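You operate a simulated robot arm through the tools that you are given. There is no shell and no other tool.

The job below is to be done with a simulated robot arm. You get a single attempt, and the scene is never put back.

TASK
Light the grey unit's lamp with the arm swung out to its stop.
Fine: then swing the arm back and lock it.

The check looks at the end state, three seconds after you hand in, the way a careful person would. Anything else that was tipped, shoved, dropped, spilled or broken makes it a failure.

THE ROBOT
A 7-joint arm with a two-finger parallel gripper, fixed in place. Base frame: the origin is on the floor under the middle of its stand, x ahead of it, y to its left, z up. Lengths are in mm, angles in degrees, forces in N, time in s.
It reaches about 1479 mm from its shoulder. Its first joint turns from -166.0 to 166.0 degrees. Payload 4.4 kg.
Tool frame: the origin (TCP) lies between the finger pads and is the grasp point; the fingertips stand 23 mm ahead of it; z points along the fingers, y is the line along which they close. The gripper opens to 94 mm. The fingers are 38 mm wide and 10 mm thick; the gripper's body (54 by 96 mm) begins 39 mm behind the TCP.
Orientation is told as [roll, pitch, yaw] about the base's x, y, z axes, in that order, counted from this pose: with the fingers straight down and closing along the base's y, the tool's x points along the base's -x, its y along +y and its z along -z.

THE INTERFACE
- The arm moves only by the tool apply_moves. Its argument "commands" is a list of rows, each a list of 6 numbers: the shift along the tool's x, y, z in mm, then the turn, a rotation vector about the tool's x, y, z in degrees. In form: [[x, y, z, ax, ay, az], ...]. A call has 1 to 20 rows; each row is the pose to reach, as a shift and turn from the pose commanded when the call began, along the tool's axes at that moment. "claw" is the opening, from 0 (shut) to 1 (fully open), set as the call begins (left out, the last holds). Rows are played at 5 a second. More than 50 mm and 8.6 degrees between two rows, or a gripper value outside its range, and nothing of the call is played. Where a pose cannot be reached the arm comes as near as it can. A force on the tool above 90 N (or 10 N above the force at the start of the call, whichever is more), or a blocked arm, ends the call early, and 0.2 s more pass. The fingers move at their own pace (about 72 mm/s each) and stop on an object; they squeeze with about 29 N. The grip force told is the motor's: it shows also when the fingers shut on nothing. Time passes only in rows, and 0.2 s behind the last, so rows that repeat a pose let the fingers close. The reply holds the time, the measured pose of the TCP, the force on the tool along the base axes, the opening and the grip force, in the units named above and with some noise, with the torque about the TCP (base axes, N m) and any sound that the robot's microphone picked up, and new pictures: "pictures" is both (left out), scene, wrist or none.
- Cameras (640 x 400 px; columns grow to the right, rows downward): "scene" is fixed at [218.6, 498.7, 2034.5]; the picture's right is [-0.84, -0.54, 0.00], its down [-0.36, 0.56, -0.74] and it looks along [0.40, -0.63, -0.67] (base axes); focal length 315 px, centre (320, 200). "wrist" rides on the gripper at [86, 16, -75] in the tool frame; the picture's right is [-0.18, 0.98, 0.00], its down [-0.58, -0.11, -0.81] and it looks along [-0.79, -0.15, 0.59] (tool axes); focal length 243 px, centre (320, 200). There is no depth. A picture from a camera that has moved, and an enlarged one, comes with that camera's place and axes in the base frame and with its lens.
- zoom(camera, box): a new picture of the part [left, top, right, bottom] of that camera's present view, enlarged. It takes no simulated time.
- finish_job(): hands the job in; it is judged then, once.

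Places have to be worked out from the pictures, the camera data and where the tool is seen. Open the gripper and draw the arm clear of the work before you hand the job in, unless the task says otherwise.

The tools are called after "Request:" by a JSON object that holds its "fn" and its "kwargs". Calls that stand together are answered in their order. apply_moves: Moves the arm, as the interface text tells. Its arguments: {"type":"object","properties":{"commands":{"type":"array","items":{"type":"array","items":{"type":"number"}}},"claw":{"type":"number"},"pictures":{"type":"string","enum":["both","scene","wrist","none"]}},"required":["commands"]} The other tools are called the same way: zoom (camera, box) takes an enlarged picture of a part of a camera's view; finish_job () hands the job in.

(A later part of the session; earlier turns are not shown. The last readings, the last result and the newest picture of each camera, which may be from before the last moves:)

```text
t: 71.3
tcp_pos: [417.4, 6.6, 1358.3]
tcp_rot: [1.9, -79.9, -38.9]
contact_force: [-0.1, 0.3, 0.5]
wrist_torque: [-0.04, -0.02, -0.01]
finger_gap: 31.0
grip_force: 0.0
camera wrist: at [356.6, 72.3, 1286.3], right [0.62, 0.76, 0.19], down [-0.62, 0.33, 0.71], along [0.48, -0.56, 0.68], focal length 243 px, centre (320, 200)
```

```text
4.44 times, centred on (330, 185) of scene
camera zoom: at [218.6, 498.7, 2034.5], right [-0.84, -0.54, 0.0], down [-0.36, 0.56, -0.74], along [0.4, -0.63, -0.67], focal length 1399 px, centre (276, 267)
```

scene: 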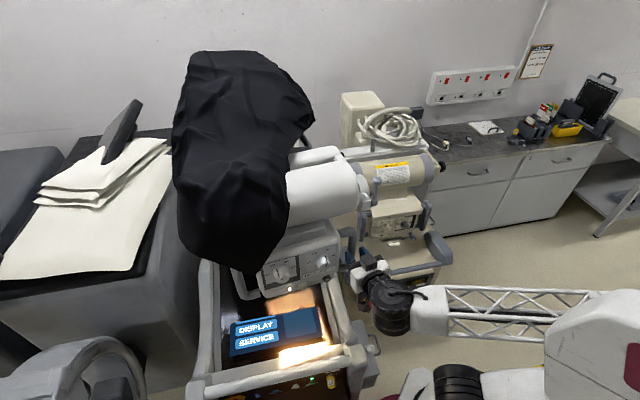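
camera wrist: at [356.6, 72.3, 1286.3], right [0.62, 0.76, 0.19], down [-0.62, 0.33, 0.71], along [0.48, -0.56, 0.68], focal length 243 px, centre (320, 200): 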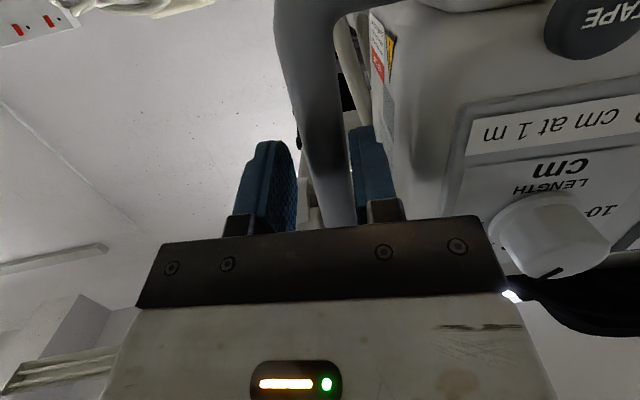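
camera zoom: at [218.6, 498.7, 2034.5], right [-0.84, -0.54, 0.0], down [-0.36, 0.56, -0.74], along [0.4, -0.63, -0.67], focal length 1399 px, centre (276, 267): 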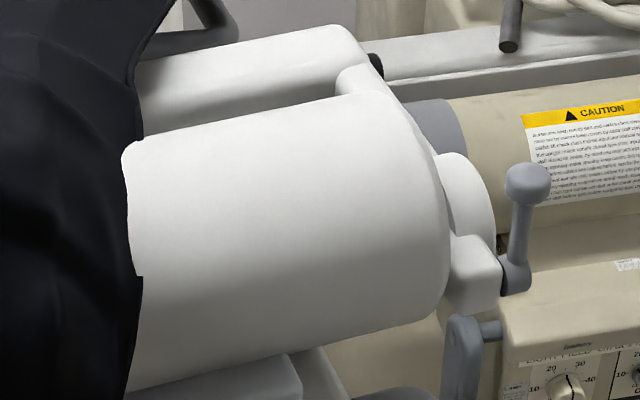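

Still free at about 8° on this side. I'll continue 4° more and keep watching both reach and force.

Request:
{"fn": "apply_moves", "kwargs": {"commands": [[-0.2, -5.6, 0.6, -0.5, 0, -0.1], [-0.3, -11.2, 1.2, -1, 0, -0.2], [-0.5, -16.8, 1.9, -1.5, 0, -0.3], [-0.7, -22.4, 2.6, -2, 0, -0.35], [-0.9, -28, 3.4, -2.5, 0, -0.4], [-1.1, -33.7, 4.3, -3, 0, -0.5], [-1.3, -39.3, 5.2, -3.5, 0, -0.6], [-1.6, -44.9, 6.1, -3.9, 0, -0.7]], "pictures": "both"}}

Request:
{"fn": "zoom", "kwargs": {"camera": "scene", "box": [280, 130, 400, 230]}}

```text
t: 73.1
tcp_pos: [395.1, -32.4, 1358.0]
tcp_rot: [1.7, -79.8, -34.8]
contact_force: [0.3, 0.4, -1.3]
wrist_torque: [-0.01, -0.01, -0.02]
finger_gap: 30.9
grip_force: 0.0
camera wrist: at [329.0, 29.0, 1285.5], right [0.56, 0.81, 0.19], down [-0.64, 0.28, 0.71], along [0.52, -0.52, 0.68], focal length 243 px, centre (320, 200)
```

scene: 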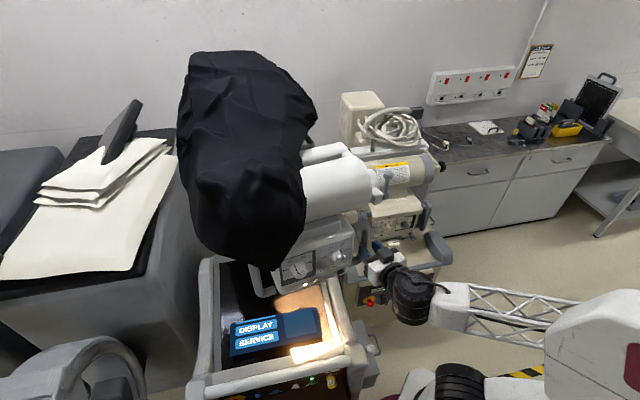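
wrist: 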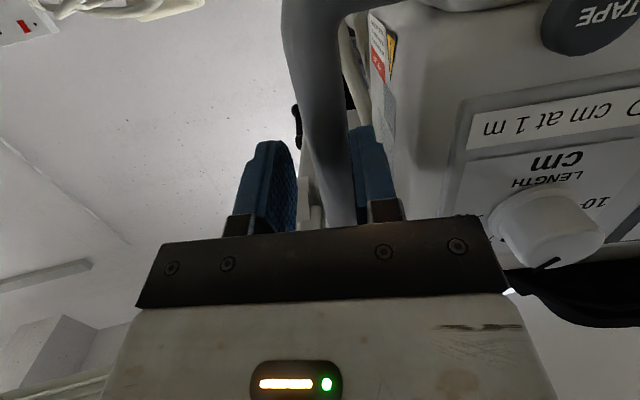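

```text
4.00 times, centred on (340, 180) of scene
camera zoom: at [218.6, 498.7, 2034.5], right [-0.84, -0.54, 0.0], down [-0.36, 0.56, -0.74], along [0.4, -0.63, -0.67], focal length 1259 px, centre (240, 280)
```

zoom: 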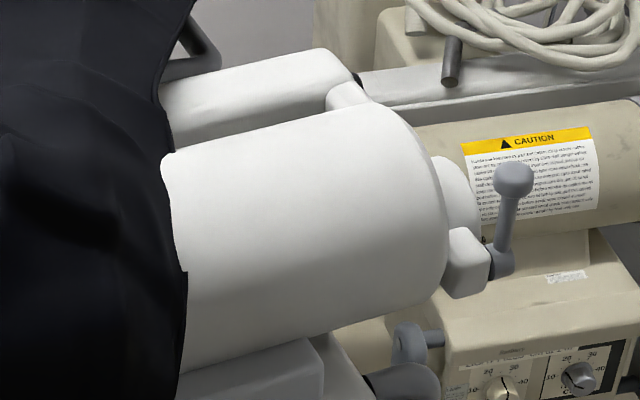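

Still free at about 12°. I continue along the arc.

Request:
{"fn": "apply_moves", "kwargs": {"commands": [[-0.2, -5.6, 0.6, -0.5, 0, -0.1], [-0.3, -11.2, 1.2, -1, 0, -0.2], [-0.5, -16.8, 1.9, -1.5, 0, -0.3], [-0.7, -22.4, 2.6, -2, 0, -0.35], [-0.9, -28, 3.4, -2.5, 0, -0.4], [-1.1, -33.7, 4.3, -3, 0, -0.5], [-1.3, -39.3, 5.2, -3.5, 0, -0.6], [-1.6, -44.9, 6.1, -3.9, 0, -0.7]], "pictures": "both"}}

Request:
{"fn": "zoom", "kwargs": {"camera": "scene", "box": [200, 120, 420, 300]}}

```text
t: 74.9
tcp_pos: [376.9, -75.3, 1357.0]
tcp_rot: [1.6, -80.0, -30.6]
contact_force: [-0.6, 0.2, 0.1]
wrist_torque: [0.0, 0.0, 0.03]
finger_gap: 30.8
grip_force: 0.0
camera wrist: at [306.9, -17.9, 1285.7], right [0.51, 0.84, 0.19], down [-0.66, 0.24, 0.71], along [0.56, -0.48, 0.68], focal length 243 px, centre (320, 200)
```

scene: 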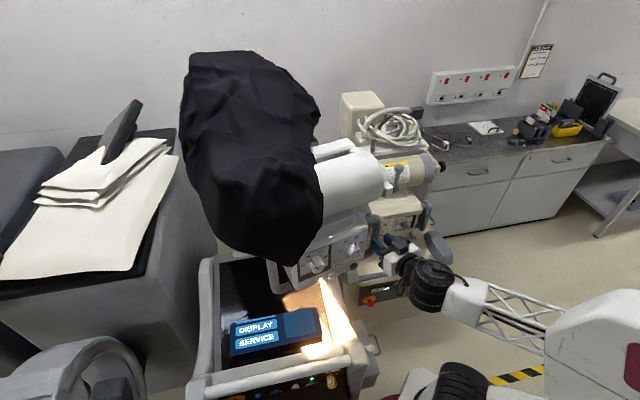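
wrist: 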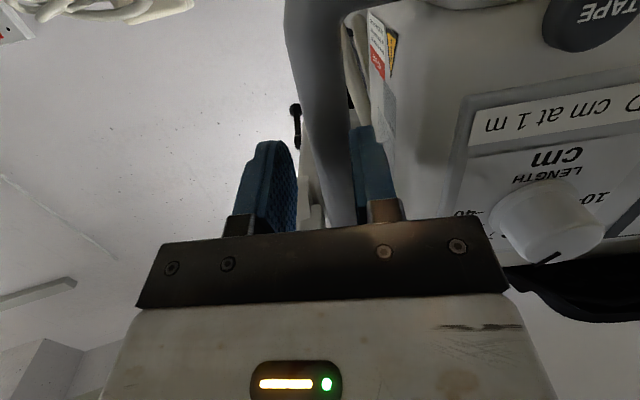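

```text
2.22 times, centred on (310, 210) of scene
camera zoom: at [218.6, 498.7, 2034.5], right [-0.84, -0.54, 0.0], down [-0.36, 0.56, -0.74], along [0.4, -0.63, -0.67], focal length 699 px, centre (342, 178)
```

zoom: 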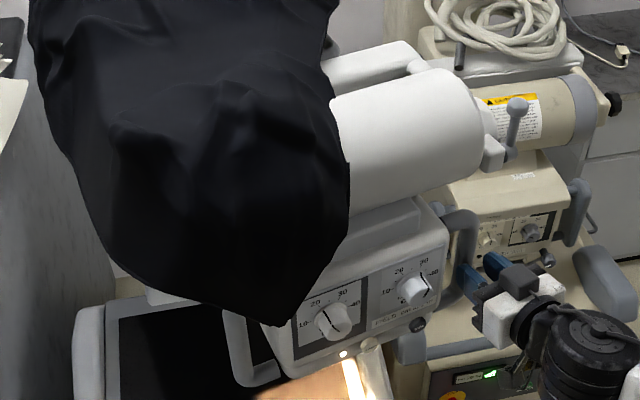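

About 16° and still free, so this is evidently the long "out" side. I keep going.

Request:
{"fn": "apply_moves", "kwargs": {"commands": [[-0.2, -5.6, 0.6, -0.5, 0, -0.1], [-0.3, -11.2, 1.2, -1, 0, -0.2], [-0.5, -16.8, 1.9, -1.5, 0, -0.3], [-0.7, -22.4, 2.6, -2, 0, -0.35], [-0.9, -28, 3.4, -2.5, 0, -0.4], [-1.1, -33.7, 4.3, -3, 0, -0.5], [-1.3, -39.3, 5.2, -3.5, 0, -0.6], [-1.6, -44.9, 6.1, -3.9, 0, -0.7]], "pictures": "both"}}

```text
t: 76.7
tcp_pos: [360.2, -114.2, 1359.0]
tcp_rot: [1.6, -80.1, -26.8]
contact_force: [-1.6, 0.7, 0.0]
wrist_torque: [0.0, -0.03, 0.05]
finger_gap: 31.4
grip_force: 0.3
camera wrist: at [286.4, -63.4, 1285.5], right [0.45, 0.88, 0.19], down [-0.68, 0.19, 0.71], along [0.59, -0.44, 0.68], focal length 243 px, centre (320, 200)
```

scene: 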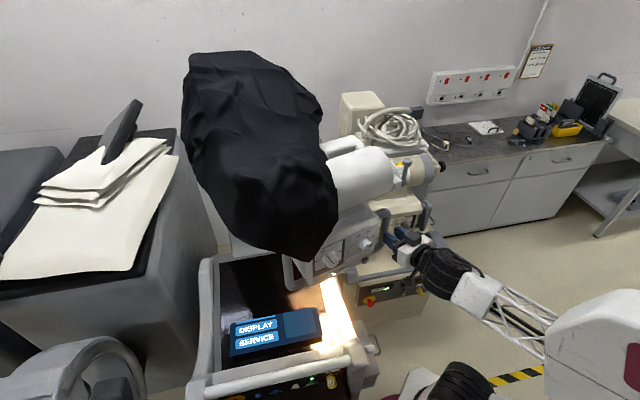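
wrist: 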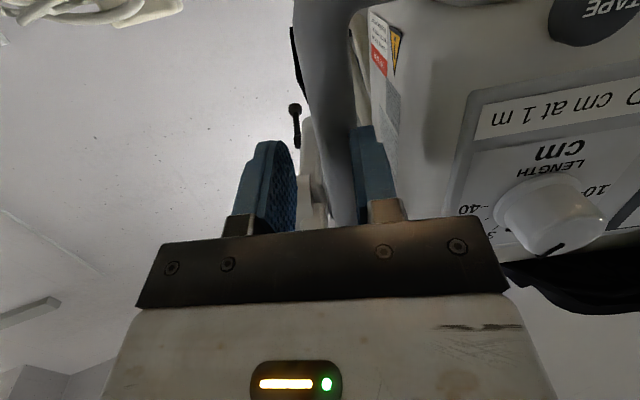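

About 20°, force still tiny, lamp still lit. I continue 4° more.

Request:
{"fn": "apply_moves", "kwargs": {"commands": [[-0.2, -5.6, 0.6, -0.5, 0, -0.1], [-0.3, -11.2, 1.2, -1, 0, -0.2], [-0.5, -16.8, 1.9, -1.5, 0, -0.3], [-0.7, -22.4, 2.6, -2, 0, -0.35], [-0.9, -28, 3.4, -2.5, 0, -0.4], [-1.1, -33.7, 4.3, -3, 0, -0.5], [-1.3, -39.3, 5.2, -3.5, 0, -0.6], [-1.6, -44.9, 6.1, -3.9, 0, -0.7]], "pictures": "both"}}

Request:
{"fn": "zoom", "kwargs": {"camera": "scene", "box": [240, 100, 460, 300]}}

```text
t: 78.5
tcp_pos: [343.7, -150.6, 1353.0]
tcp_rot: [0.6, -77.7, -24.6]
contact_force: [-0.1, -0.5, -0.6]
wrist_torque: [-0.03, 0.02, -0.03]
finger_gap: 30.9
grip_force: 0.1
out of reach, approached as far as the arm can: row 5, 6, 7, 8
camera wrist: at [266.8, -100.1, 1285.3], right [0.43, 0.88, 0.18], down [-0.65, 0.17, 0.74], along [0.62, -0.44, 0.65], focal length 243 px, centre (320, 200)
```

scene: 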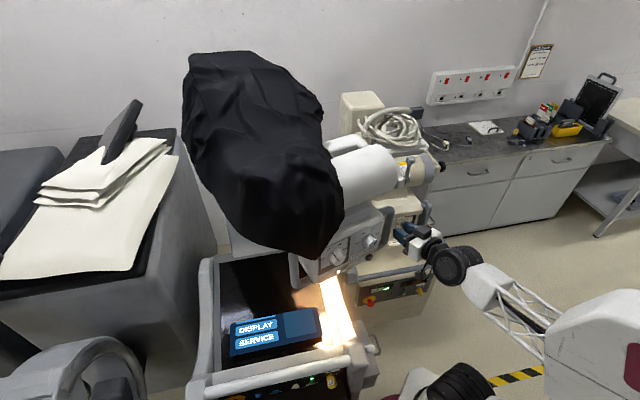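
wrist: 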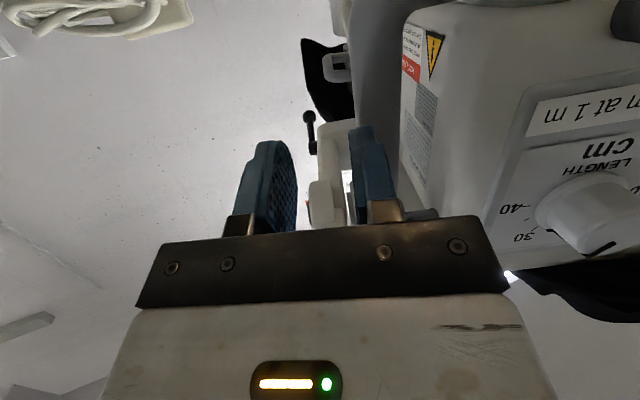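

```text
2.00 times, centred on (350, 200) of scene
camera zoom: at [218.6, 498.7, 2034.5], right [-0.84, -0.54, 0.0], down [-0.36, 0.56, -0.74], along [0.4, -0.63, -0.67], focal length 630 px, centre (260, 200)
```

zoom: 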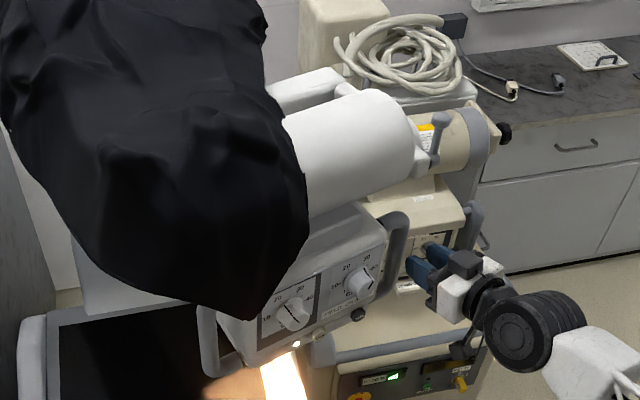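

At about 22° the robot ran out of reach with this grip and the bar slipped off, still without a stop. I'll withdraw the hand outward, raise it and point the fingers down, to re-grip the handle from the outer side.

Request:
{"fn": "apply_moves", "kwargs": {"commands": [[0, -25, -4, 0, 0, 0], [0, -50, -8, 0, 0, 0], [0, -80, -10, 0, 0, 0], [-24, -80, -15, 0, 7, 0], [-48, -80, -20, 0, 14, 0], [-73, -80, -26, 0, 21, 0], [-97, -80, -31, 0, 28, 0], [-122, -80, -36, 0, 35, 0], [-146, -80, -42, 0, 42, 0], [-171, -80, -47, 0, 49, 0]], "claw": 0.5, "pictures": "both"}}

```text
t: 79.4
tcp_pos: [345.1, -167.5, 1353.2]
tcp_rot: [1.3, -73.8, -14.7]
contact_force: [0.4, 0.8, -0.1]
wrist_torque: [0.0, 0.01, -0.04]
finger_gap: 46.9
grip_force: 0.1
stopped in row 4: the arm was blocked; the commanded pose is now the measured one
camera wrist: at [255.8, -130.0, 1291.5], right [0.28, 0.94, 0.18], down [-0.62, 0.03, 0.78], along [0.73, -0.33, 0.6], focal length 243 px, centre (320, 200)
```

scene: 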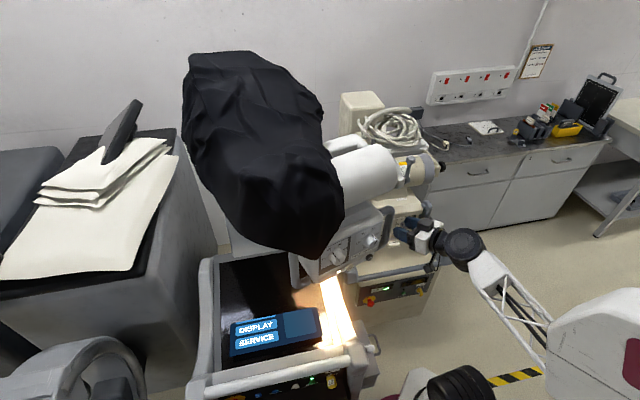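
wrist: 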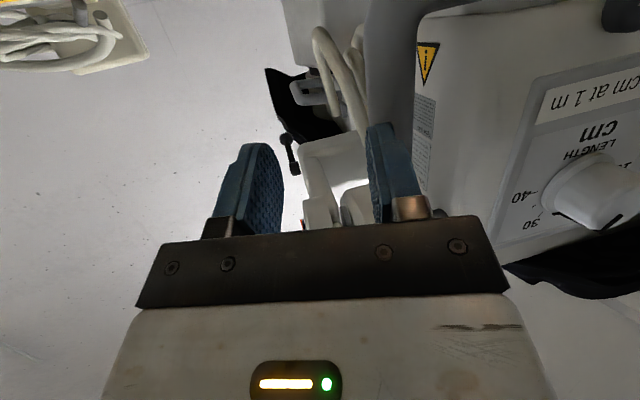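

The arm was near its inner limit. I move straight away from the handle (toward -y and up), which unfolds the robot.

Request:
{"fn": "apply_moves", "kwargs": {"commands": [[-10, -24, 0, 0, 0, 0], [-28, -48, 2, 0, 0, 0], [-46, -72, 3, 0, 0, 0], [-65, -97, 5, 0, 0, 0], [-83, -121, 6, 0, 0, 0]], "pictures": "none"}}

```text
t: 80.0
tcp_pos: [355.3, -140.0, 1342.2]
tcp_rot: [2.9, -72.7, -6.1]
contact_force: [0.7, 0.6, 0.2]
wrist_torque: [0.01, -0.01, 0.0]
finger_gap: 47.0
grip_force: 0.1
stopped in row 3: the arm was blocked; the commanded pose is now the measured one
```

That went astray near a joint limit; I take a picture before doing anything else.

Request:
{"fn": "apply_moves", "kwargs": {"commands": [[0, 0, 0, 0, 0, 0]], "pictures": "both"}}

Request:
{"fn": "zoom", "kwargs": {"camera": "scene", "box": [330, 170, 520, 320]}}

```text
t: 80.5
tcp_pos: [356.8, -141.4, 1341.5]
tcp_rot: [3.3, -72.4, -6.4]
contact_force: [-0.1, -0.2, 0.8]
wrist_torque: [-0.01, 0.02, 0.03]
finger_gap: 47.3
grip_force: 0.0
camera wrist: at [260.0, -119.2, 1281.8], right [0.11, 0.97, 0.19], down [-0.6, -0.09, 0.79], along [0.79, -0.2, 0.58], focal length 243 px, centre (320, 200)
```

scene: 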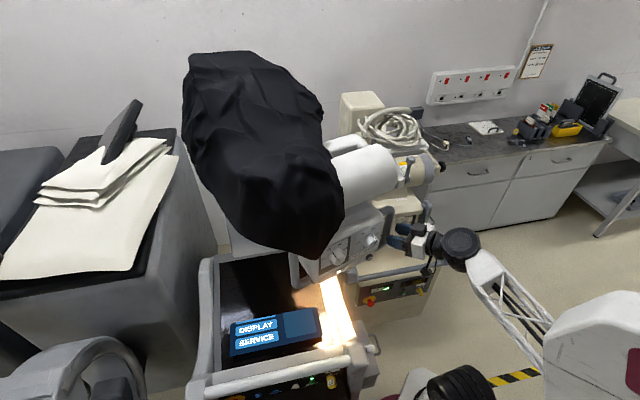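
wrist: 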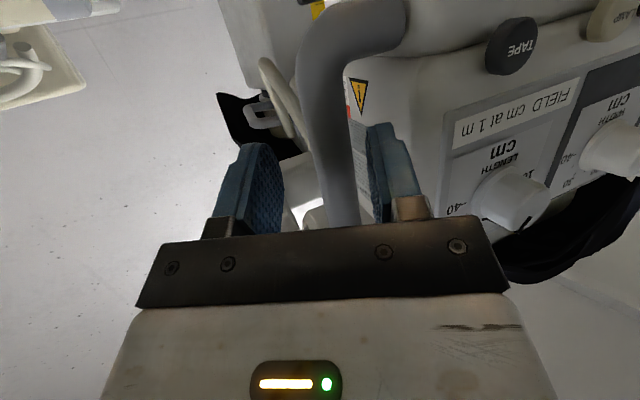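

```text
2.67 times, centred on (425, 245) of scene
camera zoom: at [218.6, 498.7, 2034.5], right [-0.84, -0.54, 0.0], down [-0.36, 0.56, -0.74], along [0.4, -0.63, -0.67], focal length 839 px, centre (40, 80)
```

zoom: 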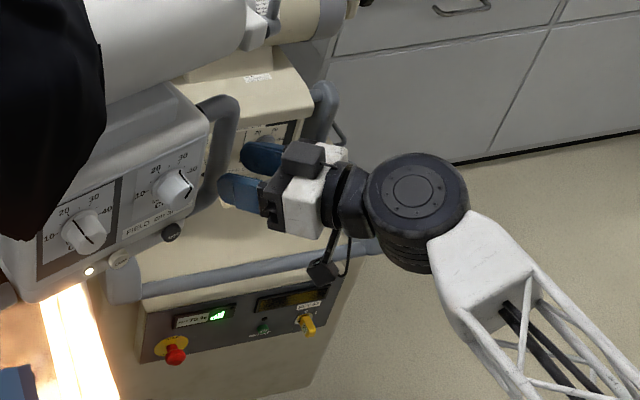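

By luck the bar sits between the fingers again, with the hand pointing more radially, which suits the robot better. I cage the bar and pull gently in small steps, without forcing any yaw.

Request:
{"fn": "apply_moves", "kwargs": {"commands": [[0, 0, 0, 0, 0, 0], [0, 0, 0, 0, 0, 0], [0.5, -7.5, -2, 0, 0, 0], [1, -15, -4, 0, 0, 0], [1.5, -22, -6, 0, 0, 0]], "claw": 0.33, "pictures": "both"}}

```text
t: 81.8
tcp_pos: [356.3, -126.5, 1346.6]
tcp_rot: [1.2, -73.3, 0.9]
contact_force: [0.6, 0.4, -0.4]
wrist_torque: [0.05, 0.0, 0.01]
finger_gap: 31.2
grip_force: 0.1
stopped in row 5: the arm was blocked; the commanded pose is now the measured one
camera wrist: at [258.9, -112.9, 1285.5], right [0.02, 0.98, 0.18], down [-0.6, -0.13, 0.79], along [0.8, -0.12, 0.59], focal length 243 px, centre (320, 200)
```

scene: 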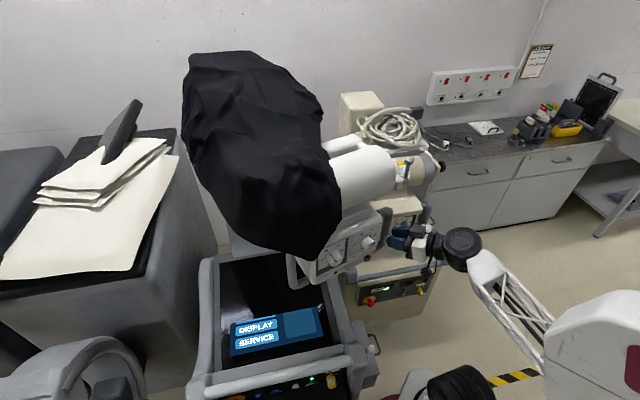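
wrist: 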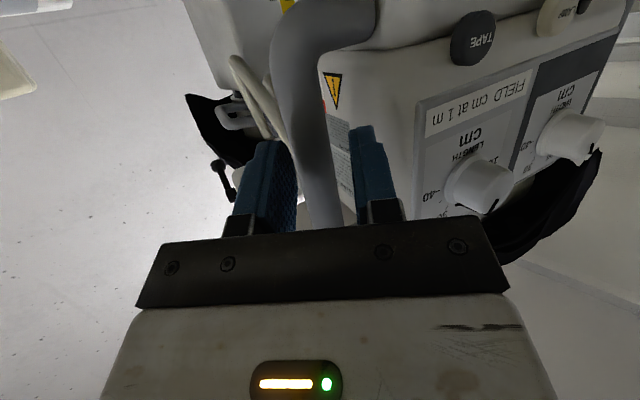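

Two findings: the robot is at its inner limit here, and the lamp has just gone out — about 30 s after pressing, so it has a timer. For now I retrace my path with the handle to a pose known to be reachable.

Request:
{"fn": "apply_moves", "kwargs": {"commands": [[-2.7, 8.4, 3, 5, 0, 1.5], [-5.4, 16.8, 6, 9.9, 0, 3], [-8.1, 25.2, 9, 14.8, 0, 4.5], [-10.8, 33.6, 12, 19.8, 0, 6], [-13.5, 42, 15, 24.7, 0, 7.5], [-16.2, 50.4, 18.5, 29.6, 0, 9]], "pictures": "both"}}

```text
t: 83.2
tcp_pos: [374.9, -75.7, 1344.1]
tcp_rot: [7.6, -70.5, -36.6]
contact_force: [0.5, -2.5, 3.6]
wrist_torque: [0.07, 0.21, 0.16]
finger_gap: 31.0
grip_force: 0.1
out of reach, approached as far as the arm can: row 4, 5
camera wrist: at [297.9, -12.1, 1289.8], right [0.53, 0.82, 0.22], down [-0.57, 0.15, 0.81], along [0.63, -0.55, 0.54], focal length 243 px, centre (320, 200)
```

scene: 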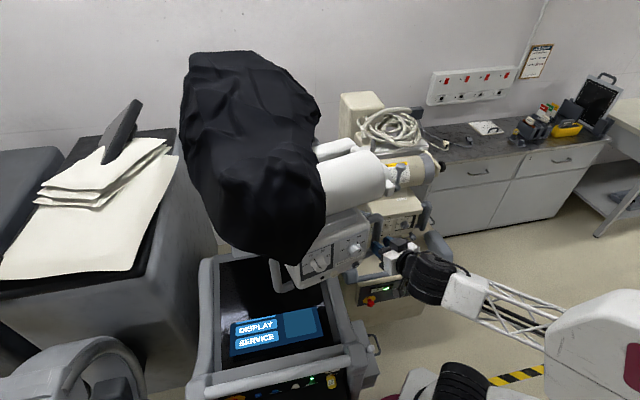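
wrist: 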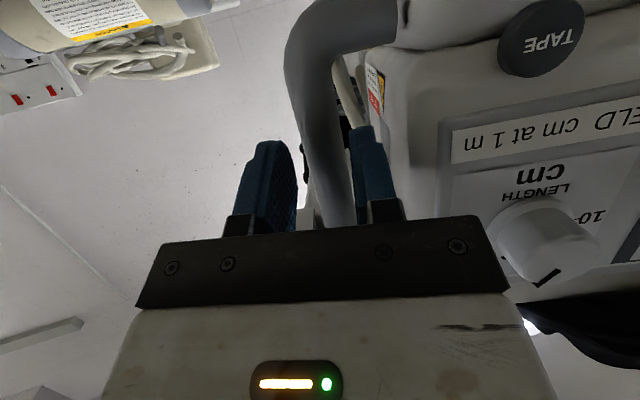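

Back at about 16° with the bar caged; the lamp is off now, so I'll press it again at the right moment. I steepen the hand (fingers more downward), which should give the robot room near its base.

Request:
{"fn": "apply_moves", "kwargs": {"commands": [[0, 0, 0, 0, 6, 0], [0, 0, 0, 0, 12, 0], [0, 0, 0, 0, 18, 0], [0, 0, 0, 0, 24, 0]], "pictures": "both"}}

```text
t: 84.2
tcp_pos: [376.2, -77.5, 1353.5]
tcp_rot: [0.6, -48.8, -30.0]
contact_force: [0.1, 0.0, -0.9]
wrist_torque: [0.01, -0.01, 0.02]
finger_gap: 31.0
grip_force: 0.1
camera wrist: at [285.9, -9.4, 1338.5], right [0.59, 0.8, 0.15], down [-0.25, 0.01, 0.97], along [0.77, -0.61, 0.21], focal length 243 px, centre (320, 200)
```

scene: 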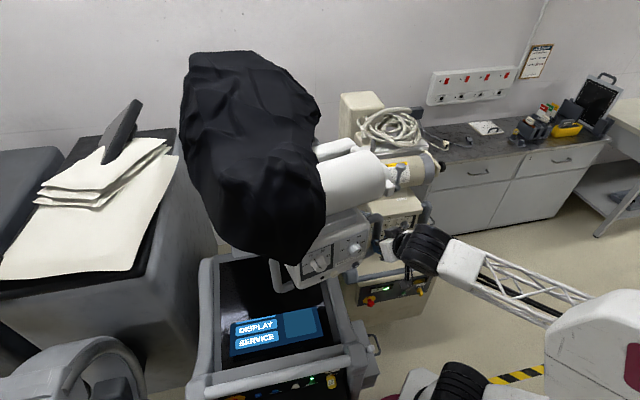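
wrist: 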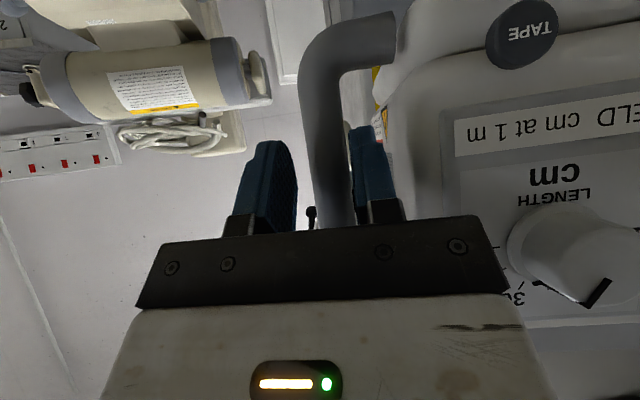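

That works well. I pull on another 4° with this steeper hand.

Request:
{"fn": "apply_moves", "kwargs": {"commands": [[-0.8, -7.5, 0.8, -0.5, 0, -0.4], [-1.6, -15, 1.6, -1, 0, -0.9], [-2.5, -22.4, 2.5, -1.5, 0, -1.3], [-3.3, -30, 3.3, -2, 0, -1.8], [-4.2, -37.4, 4.2, -2.5, 0, -2.2], [-5, -44.8, 5.1, -3, 0, -2.65]], "pictures": "both"}}

```text
t: 85.7
tcp_pos: [362.1, -121.4, 1355.9]
tcp_rot: [0.8, -49.0, -26.0]
contact_force: [-0.2, 0.9, 0.3]
wrist_torque: [0.01, 0.01, 0.03]
finger_gap: 30.8
grip_force: 0.1
camera wrist: at [265.8, -58.9, 1339.6], right [0.53, 0.83, 0.15], down [-0.25, -0.01, 0.97], along [0.81, -0.55, 0.21], focal length 243 px, centre (320, 200)
```

scene: 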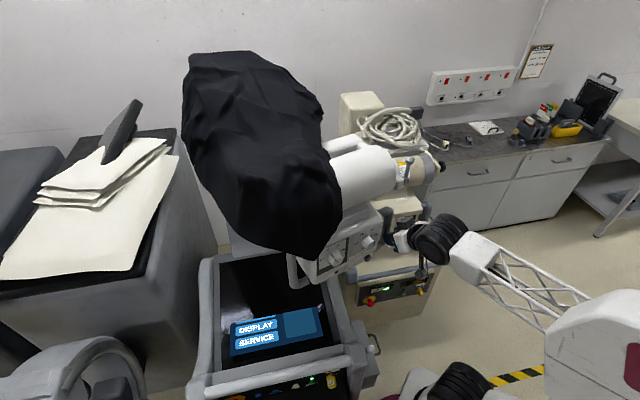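
wrist: 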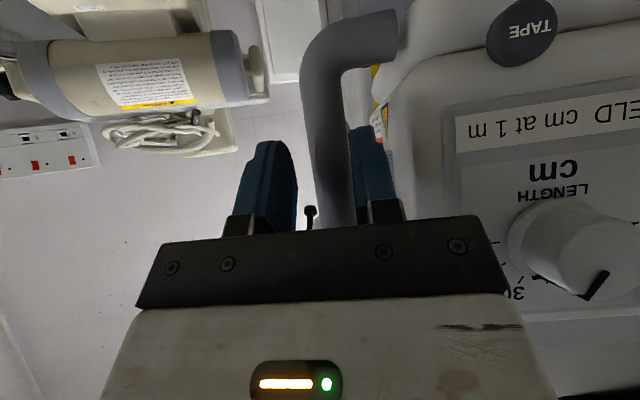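

Good, reachable and free at ~20°. Another 4°.

Request:
{"fn": "apply_moves", "kwargs": {"commands": [[-0.8, -7.5, 0.8, -0.5, 0, -0.4], [-1.6, -15, 1.6, -1, 0, -0.9], [-2.5, -22.4, 2.5, -1.5, 0, -1.3], [-3.3, -30, 3.3, -2, 0, -1.8], [-4.2, -37.4, 4.2, -2.5, 0, -2.2], [-5, -44.8, 5.1, -3, 0, -2.65]], "pictures": "both"}}

```text
t: 87.0
tcp_pos: [348.6, -162.8, 1354.6]
tcp_rot: [0.6, -49.0, -21.9]
contact_force: [-0.1, 0.0, -0.1]
wrist_torque: [0.01, 0.0, 0.03]
finger_gap: 31.1
grip_force: 0.0
camera wrist: at [249.4, -107.5, 1339.2], right [0.47, 0.87, 0.15], down [-0.25, -0.02, 0.97], along [0.84, -0.49, 0.21], focal length 243 px, centre (320, 200)
```

scene: 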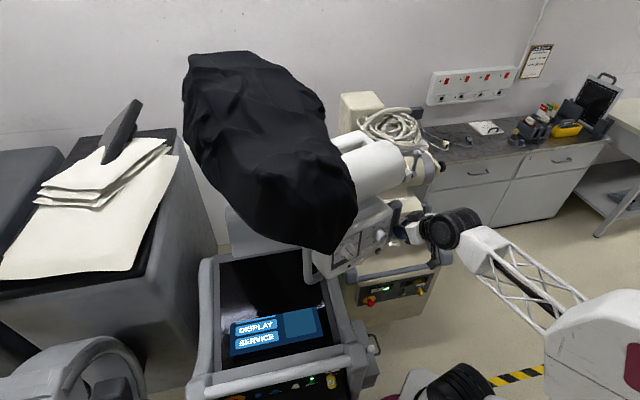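
wrist: 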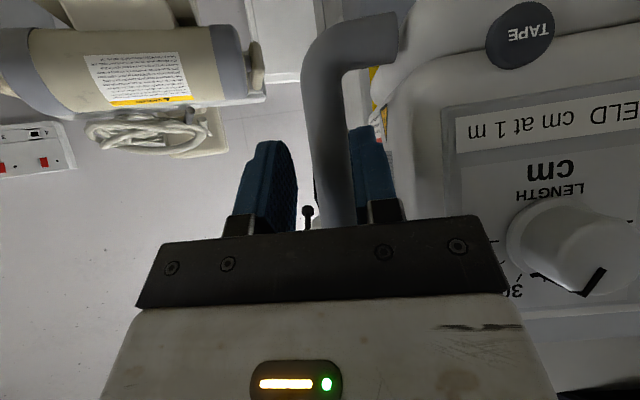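

About 24°. Another 4°.

Request:
{"fn": "apply_moves", "kwargs": {"commands": [[-0.8, -7.5, 0.8, -0.5, 0, -0.4], [-1.6, -15, 1.6, -1, 0, -0.9], [-2.5, -22.4, 2.5, -1.5, 0, -1.3], [-3.3, -30, 3.3, -2, 0, -1.8], [-4.2, -37.4, 4.2, -2.5, 0, -2.2], [-5, -44.8, 5.1, -3, 0, -2.65]], "pictures": "both"}}

```text
t: 88.7
tcp_pos: [348.6, -176.9, 1359.6]
tcp_rot: [0.0, -49.8, -12.6]
contact_force: [0.2, 0.1, -0.7]
wrist_torque: [0.0, -0.02, -0.03]
finger_gap: 30.8
grip_force: 0.0
stopped in row 6: the arm was blocked; the commanded pose is now the measured one
camera wrist: at [241.3, -136.8, 1341.7], right [0.33, 0.93, 0.14], down [-0.26, -0.05, 0.96], along [0.91, -0.35, 0.22], focal length 243 px, centre (320, 200)
```

scene: 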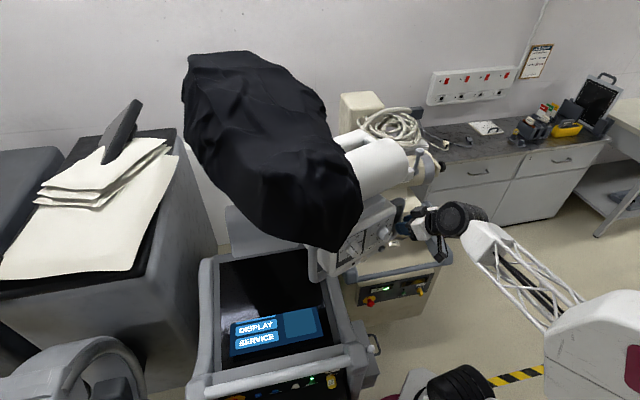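
wrist: 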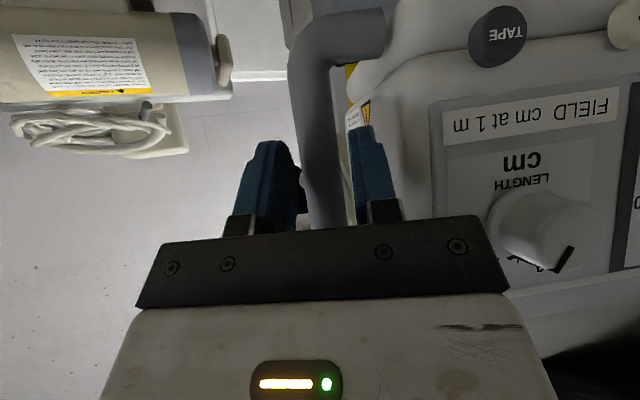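

The robot is blocked again near its base at about 26°. I open the fingers a little and withdraw along the finger axis to re-grip the handle from the outer side.

Request:
{"fn": "apply_moves", "kwargs": {"commands": [[0, 0, 0, 0, 0, 0], [0, 0, -15, 0, 0, 0], [0, 0, -30, 0, 0, 0], [0, 0, -45, 0, 0, 0], [0, 0, -60, 0, 0, 0], [0, 0, -75, 0, 0, 0]], "claw": 0.5, "pictures": "both"}}

```text
t: 90.2
tcp_pos: [326.6, -146.2, 1367.4]
tcp_rot: [3.4, -45.7, -8.8]
contact_force: [0.3, -0.8, 0.6]
wrist_torque: [0.04, -0.02, 0.0]
finger_gap: 47.2
grip_force: 0.0
stopped in row 6: the arm was blocked; the commanded pose is now the measured one
camera wrist: at [215.0, -118.8, 1358.7], right [0.24, 0.96, 0.17], down [-0.19, -0.13, 0.97], along [0.95, -0.26, 0.15], focal length 243 px, centre (320, 200)
```

scene: 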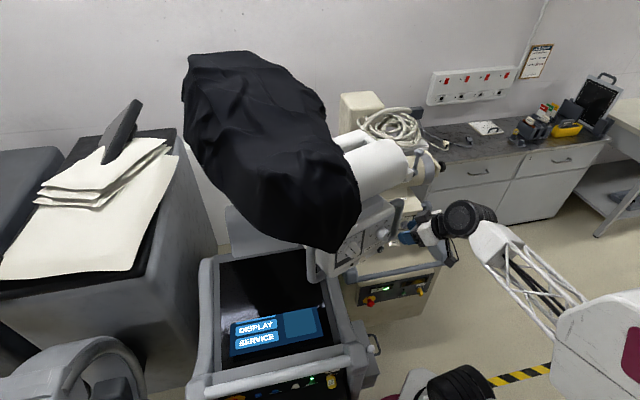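
wrist: 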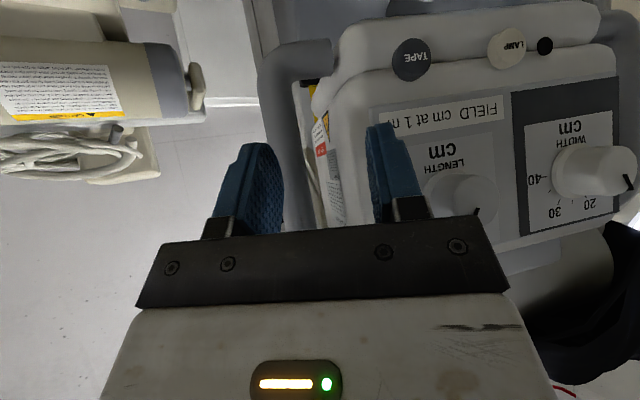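

The hand is free in front of the panel. I raise it straight up while turning the fingers down.

Request:
{"fn": "apply_moves", "kwargs": {"commands": [[-18, 1, -18, 0, 0, 0], [-36, 2, -35, 0, 6, 0], [-60, 3, -58, 0, 13, 0], [-83, 4, -81, 0, 20, 0], [-107, 6, -105, 0, 27, 0], [-130, 7, -128, 0, 34, 0], [-154, 8, -151, 0, 41, 0]], "pictures": "both"}}

```text
t: 91.8
tcp_pos: [322.0, -150.0, 1583.9]
tcp_rot: [2.3, -4.8, -7.2]
contact_force: [0.6, -0.4, -0.9]
wrist_torque: [0.0, 0.0, 0.0]
finger_gap: 47.0
grip_force: 0.2
camera wrist: at [232.5, -125.3, 1651.2], right [0.3, 0.95, 0.05], down [0.49, -0.2, 0.85], along [0.82, -0.23, -0.53], focal length 243 px, centre (320, 200)
```

scene: 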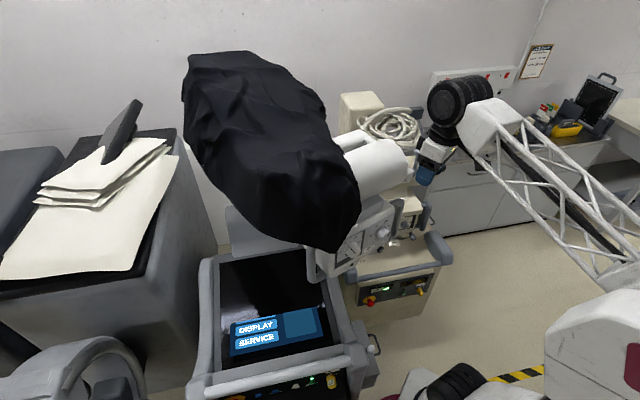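
wrist: 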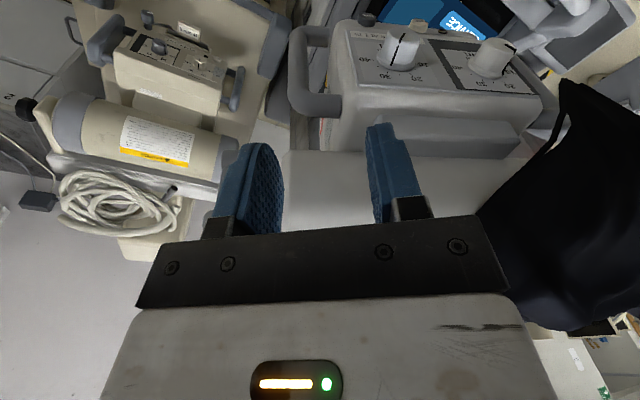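

Fingers are down and clear at (322,-150,1584). I move to the outer side of the unit's arm and turn the hand to face the handle from there.

Request:
{"fn": "apply_moves", "kwargs": {"commands": [[-1, -23, 0, 0, 0, -6.9], [-2, -45, 0, 0, 0, -13.8], [-4, -68, 0, 0, 0, -20.6], [-5, -90, 0, 0, 0, -27.5], [-6, -113, 0, 0, 0, -34.4], [-7, -135, 0, 0, 0, -41.3], [-8, -158, 0, 0, 0, -48.1], [-9.6, -180, 0, 0, 0, -55]], "pictures": "both"}}

```text
t: 93.2
tcp_pos: [312.2, -194.5, 1612.9]
tcp_rot: [-6.2, -6.3, 42.8]
contact_force: [0.1, -0.4, -0.1]
wrist_torque: [0.0, 0.03, 0.02]
finger_gap: 47.0
grip_force: 0.0
stopped in row 6: the arm was blocked; the commanded pose is now the measured one
camera wrist: at [226.5, -240.2, 1676.1], right [-0.52, 0.85, -0.09], down [0.37, 0.32, 0.87], along [0.77, 0.42, -0.48], focal length 243 px, centre (320, 200)
```

scene: 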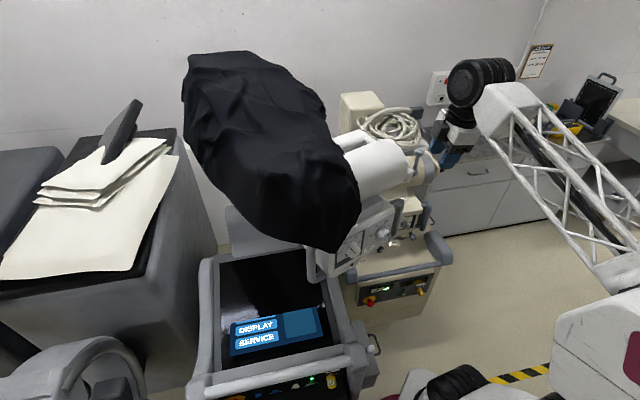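
wrist: 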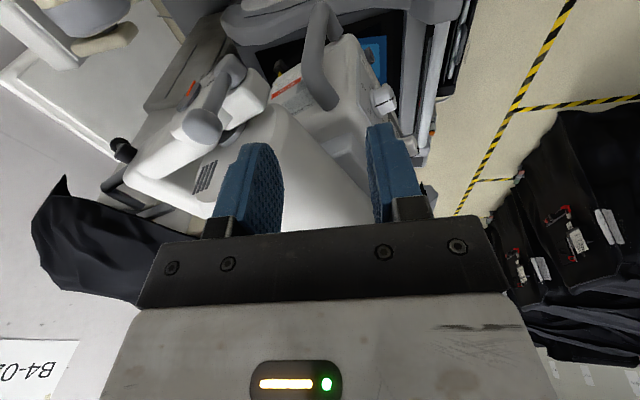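

The robot's own limits block this side, as the unit's arm now stands right beside it. I'll instead go over to the front-left and push the left-hand loop handle from outside; first up and across.

Request:
{"fn": "apply_moves", "kwargs": {"commands": [[-4, -4, -35, 0, 0, 0], [-8, -8, -70, 0, 0, 0], [-11, -11, -99, 0, 0, 0], [-44, 9, -98, 0.7, 0.7, 6.2], [-77, 28, -97, 1.3, 1.4, 12.4], [-108, 48, -96, 2, 2, 18.5], [-140, 67, -95, 2.7, 2.7, 24.5], [-170, 87, -93, 3.3, 3.4, 30.5], [-201, 107, -92, 4, 4.1, 36.5], [-232, 126, -91, 4.7, 4.8, 42], [-262, 146, -90, 5.3, 5.4, 48], [-292, 165, -89, 6, 6.1, 54], [-322, 185, -88, 6.6, 6.8, 60], [-352, 204, -86, 7.3, 7.5, 66], [-382, 223, -85, 8, 8.2, 72]], "claw": 0, "pictures": "both"}}

```text
t: 96.5
tcp_pos: [431.1, 226.7, 1708.6]
tcp_rot: [-6.3, -6.2, -30.8]
contact_force: [-0.1, -0.7, 0.8]
wrist_torque: [0.04, -0.07, 0.05]
finger_gap: 0.1
grip_force: 28.9
out of reach, approached as far as the arm can: row 15
camera wrist: at [362.5, 294.5, 1771.1], right [0.67, 0.74, -0.09], down [0.41, -0.27, 0.87], along [0.62, -0.62, -0.48], focal length 243 px, centre (320, 200)
```

scene: 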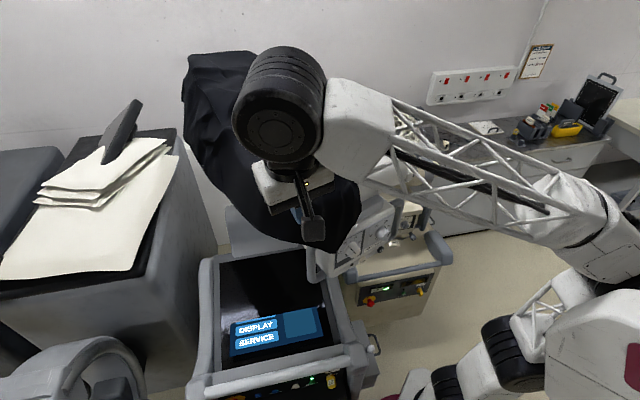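
wrist: 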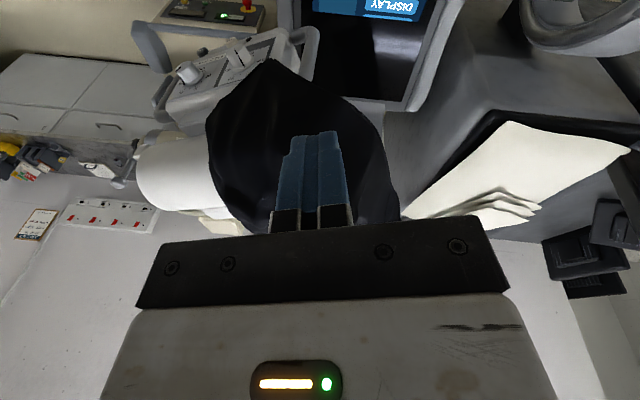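

From above I see the drape over the tube's left end and the left handle poking out in front. Zooming.

Request:
{"fn": "zoom", "kwargs": {"camera": "wrist", "box": [120, 0, 420, 200]}}

Request:
{"fn": "zoom", "kwargs": {"camera": "scene", "box": [180, 40, 460, 300]}}

```text
2.00 times, centred on (270, 100) of wrist
camera zoom: at [362.5, 294.5, 1771.1], right [0.67, 0.74, -0.09], down [0.41, -0.27, 0.87], along [0.62, -0.62, -0.48], focal length 485 px, centre (420, 400)
```

zoom: 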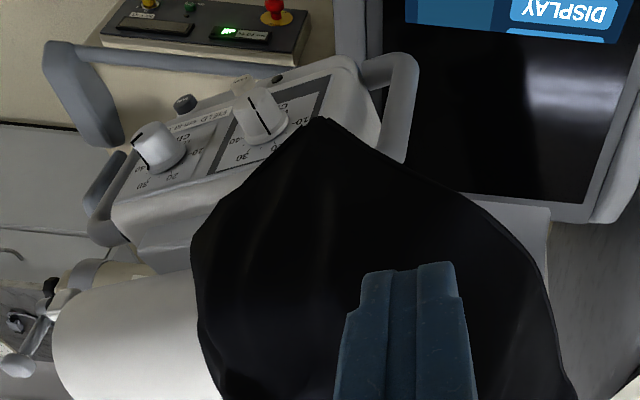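

```text
1.54 times, centred on (320, 170) of scene
camera zoom: at [218.6, 498.7, 2034.5], right [-0.84, -0.54, 0.0], down [-0.36, 0.56, -0.74], along [0.4, -0.63, -0.67], focal length 484 px, centre (320, 246)
```

zoom: 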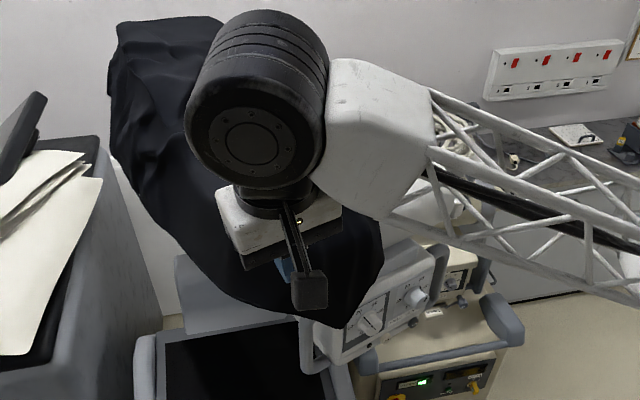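

I judge the arm at about −27° and the left handle's bar near (487,118). I descend in clear space in front-left of it, closed fingers, keeping away from the drape.

Request:
{"fn": "apply_moves", "kwargs": {"commands": [[3, 0, 35, -1.6, 0, 0], [7, 0, 70, -3.2, 0, 0], [10, 0, 105, -4.8, 0, 0], [14, 0, 140, -6.4, 0, 0], [14, 0, 165, -6.4, -7, 0], [14, 0, 190, -6.4, -14, 0], [14, 0, 215, -6.4, -21, 0], [14, 0, 240, -6.4, -28, 0]], "pictures": "both"}}

Request:
{"fn": "zoom", "kwargs": {"camera": "wrist", "box": [120, 0, 460, 220]}}

```text
t: 97.9
tcp_pos: [392.2, 188.3, 1667.5]
tcp_rot: [14.5, -26.3, -35.4]
contact_force: [1.0, 0.8, -1.0]
wrist_torque: [-0.03, -0.01, -0.01]
finger_gap: 0.0
grip_force: 29.1
stopped in row 7: the arm was blocked; the commanded pose is now the measured one
camera wrist: at [300.3, 248.9, 1697.0], right [0.6, 0.74, 0.3], down [-0.02, -0.36, 0.93], along [0.8, -0.56, -0.2], focal length 243 px, centre (320, 200)
```

scene: 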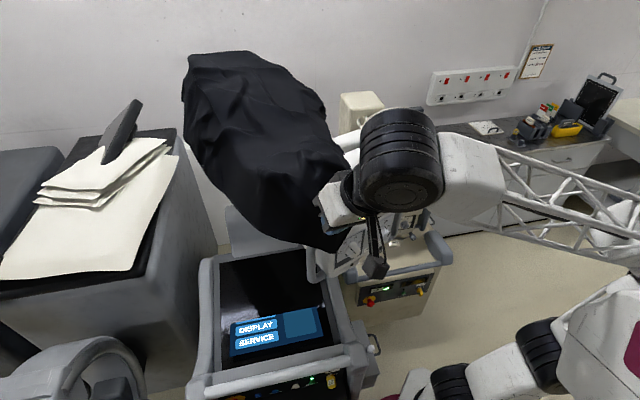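
wrist: 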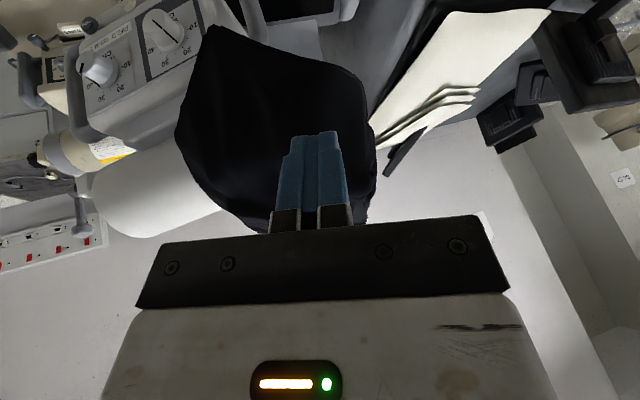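

```text
1.82 times, centred on (290, 110) of wrist
camera zoom: at [300.3, 248.9, 1697.0], right [0.6, 0.74, 0.3], down [-0.02, -0.36, 0.93], along [0.8, -0.56, -0.2], focal length 441 px, centre (374, 364)
```

zoom: 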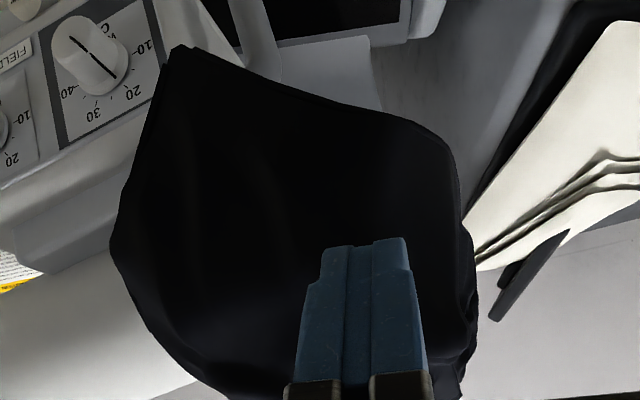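

The robot's wrist got awkward again. I move slowly outward from its base while straightening the hand.

Request:
{"fn": "apply_moves", "kwargs": {"commands": [[-2.5, 10, 4, 1.6, 0, 0], [-5, 21, 8, 3.2, 0, 0], [-7.5, 31, 12, 4.9, 0, 0], [-10, 42, 16, 6.5, 0, 0], [-12.5, 52, 20, 8.1, 0, 0], [-15, 63, 24, 9.7, 0, 0], [-17.5, 73, 28, 11.4, 0, 0], [-20, 84, 32, 13, 0, 0]], "pictures": "both"}}

```text
t: 99.7
tcp_pos: [468.1, 251.0, 1652.9]
tcp_rot: [0.0, -25.9, -34.9]
contact_force: [-0.1, -0.3, -0.4]
wrist_torque: [0.04, 0.0, 0.0]
finger_gap: 0.2
grip_force: 29.1
camera wrist: at [387.1, 326.3, 1681.7], right [0.7, 0.71, 0.08], down [0.08, -0.19, 0.98], along [0.71, -0.68, -0.19], focal length 243 px, centre (320, 200)
```

scene: 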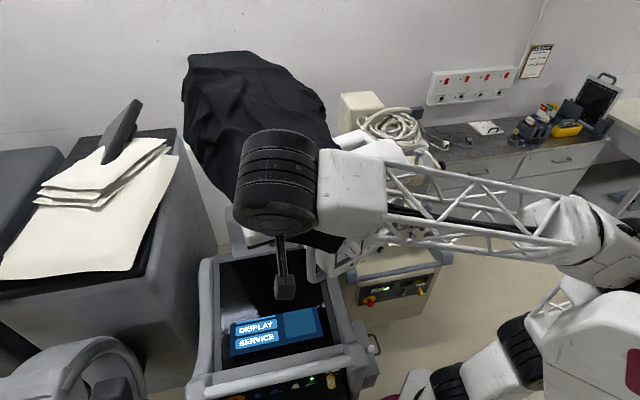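
wrist: 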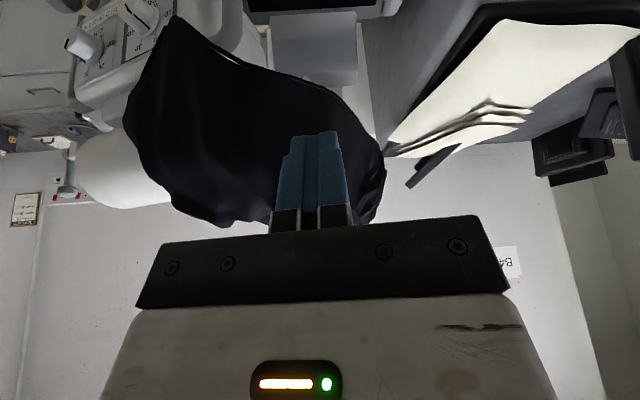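

Clean pose again. I descend beside the left handle (about 100 mm outside it), tilting the fingers toward level.

Request:
{"fn": "apply_moves", "kwargs": {"commands": [[11, -2, 29, 0, -3.4, 0], [23, -5, 58, 0, -6.8, 0], [34, -7, 87, 0, -10.2, 0], [45, -10, 115, 0, -13.6, 0], [57, -12, 144, 0, -17, 0], [68, -14, 173, 0, -20.4, 0], [79, -17, 202, 0, -23.8, 0], [91, -19, 231, 0, -27.2, 0], [102, -22, 260, 0, -30.6, 0], [113, -24, 288, 0, -34, 0]], "pictures": "both"}}

Request:
{"fn": "zoom", "kwargs": {"camera": "wrist", "box": [120, 0, 460, 220]}}

```text
t: 101.9
tcp_pos: [473.5, 218.7, 1342.9]
tcp_rot: [0.0, -59.9, -34.7]
contact_force: [0.4, -0.3, -0.6]
wrist_torque: [0.03, -0.01, -0.02]
finger_gap: 0.0
grip_force: 28.8
camera wrist: at [393.9, 293.0, 1305.9], right [0.64, 0.76, 0.16], down [-0.4, 0.14, 0.91], along [0.66, -0.64, 0.39], focal length 243 px, centre (320, 200)
```

scene: 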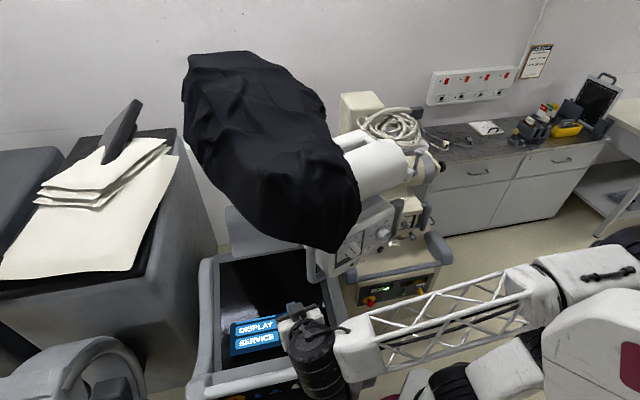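
wrist: 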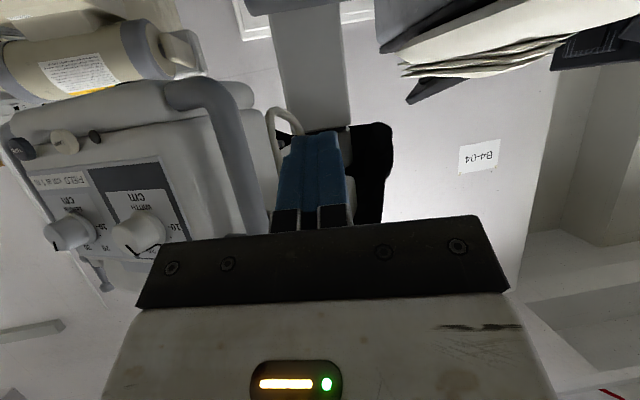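

```text
1.82 times, centred on (290, 110) of wrist
camera zoom: at [393.9, 293.0, 1305.9], right [0.64, 0.76, 0.16], down [-0.4, 0.14, 0.91], along [0.66, -0.64, 0.39], focal length 441 px, centre (374, 364)
```

zoom: 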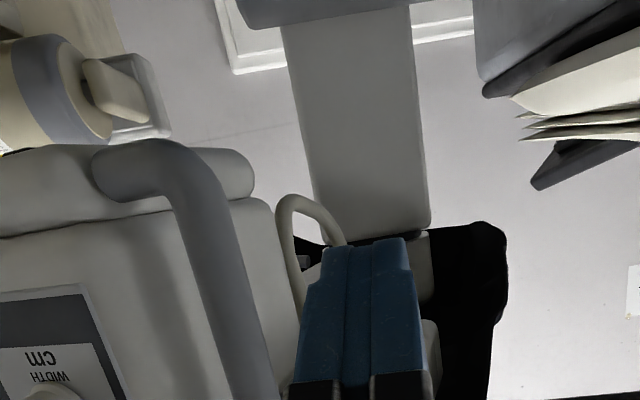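

A very good view: column at the rear, left handle bar at about (487,122), nothing between. I bring the closed fingers alongside the bar's outer side.

Request:
{"fn": "apply_moves", "kwargs": {"commands": [[-6.7, -11.4, 11.5, 0, 0, 0], [-13.4, -22.8, 23, 0, 0, 0], [-20.1, -34.2, 34.5, 0, 0, 0], [-26.8, -45.6, 46, 0, 0, 0]], "pictures": "wrist"}}

Request:
{"fn": "zoom", "kwargs": {"camera": "wrist", "box": [120, 0, 460, 220]}}

```text
t: 102.9
tcp_pos: [492.8, 149.6, 1341.3]
tcp_rot: [-0.1, -59.9, -34.7]
contact_force: [0.1, -0.4, 0.6]
wrist_torque: [0.0, 0.0, 0.0]
finger_gap: 0.0
grip_force: 29.1
camera wrist: at [413.5, 224.4, 1304.9], right [0.64, 0.75, 0.16], down [-0.39, 0.14, 0.91], along [0.66, -0.64, 0.39], focal length 243 px, centre (320, 200)
```

wrist: 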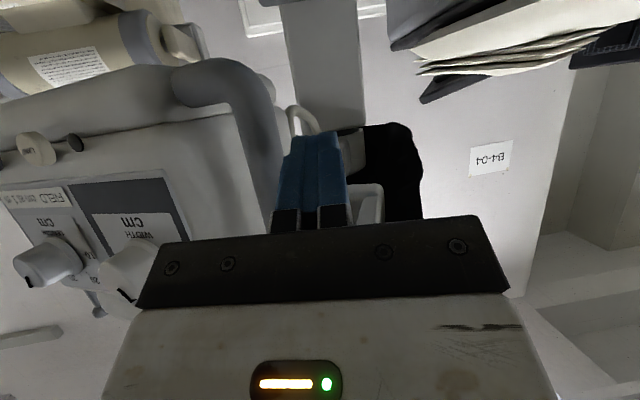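

```text
1.82 times, centred on (290, 110) of wrist
camera zoom: at [413.5, 224.4, 1304.9], right [0.64, 0.75, 0.16], down [-0.39, 0.14, 0.91], along [0.66, -0.64, 0.39], focal length 441 px, centre (374, 364)
```

zoom: 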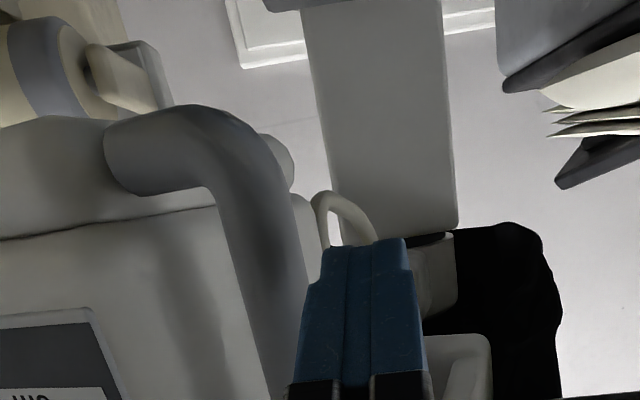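

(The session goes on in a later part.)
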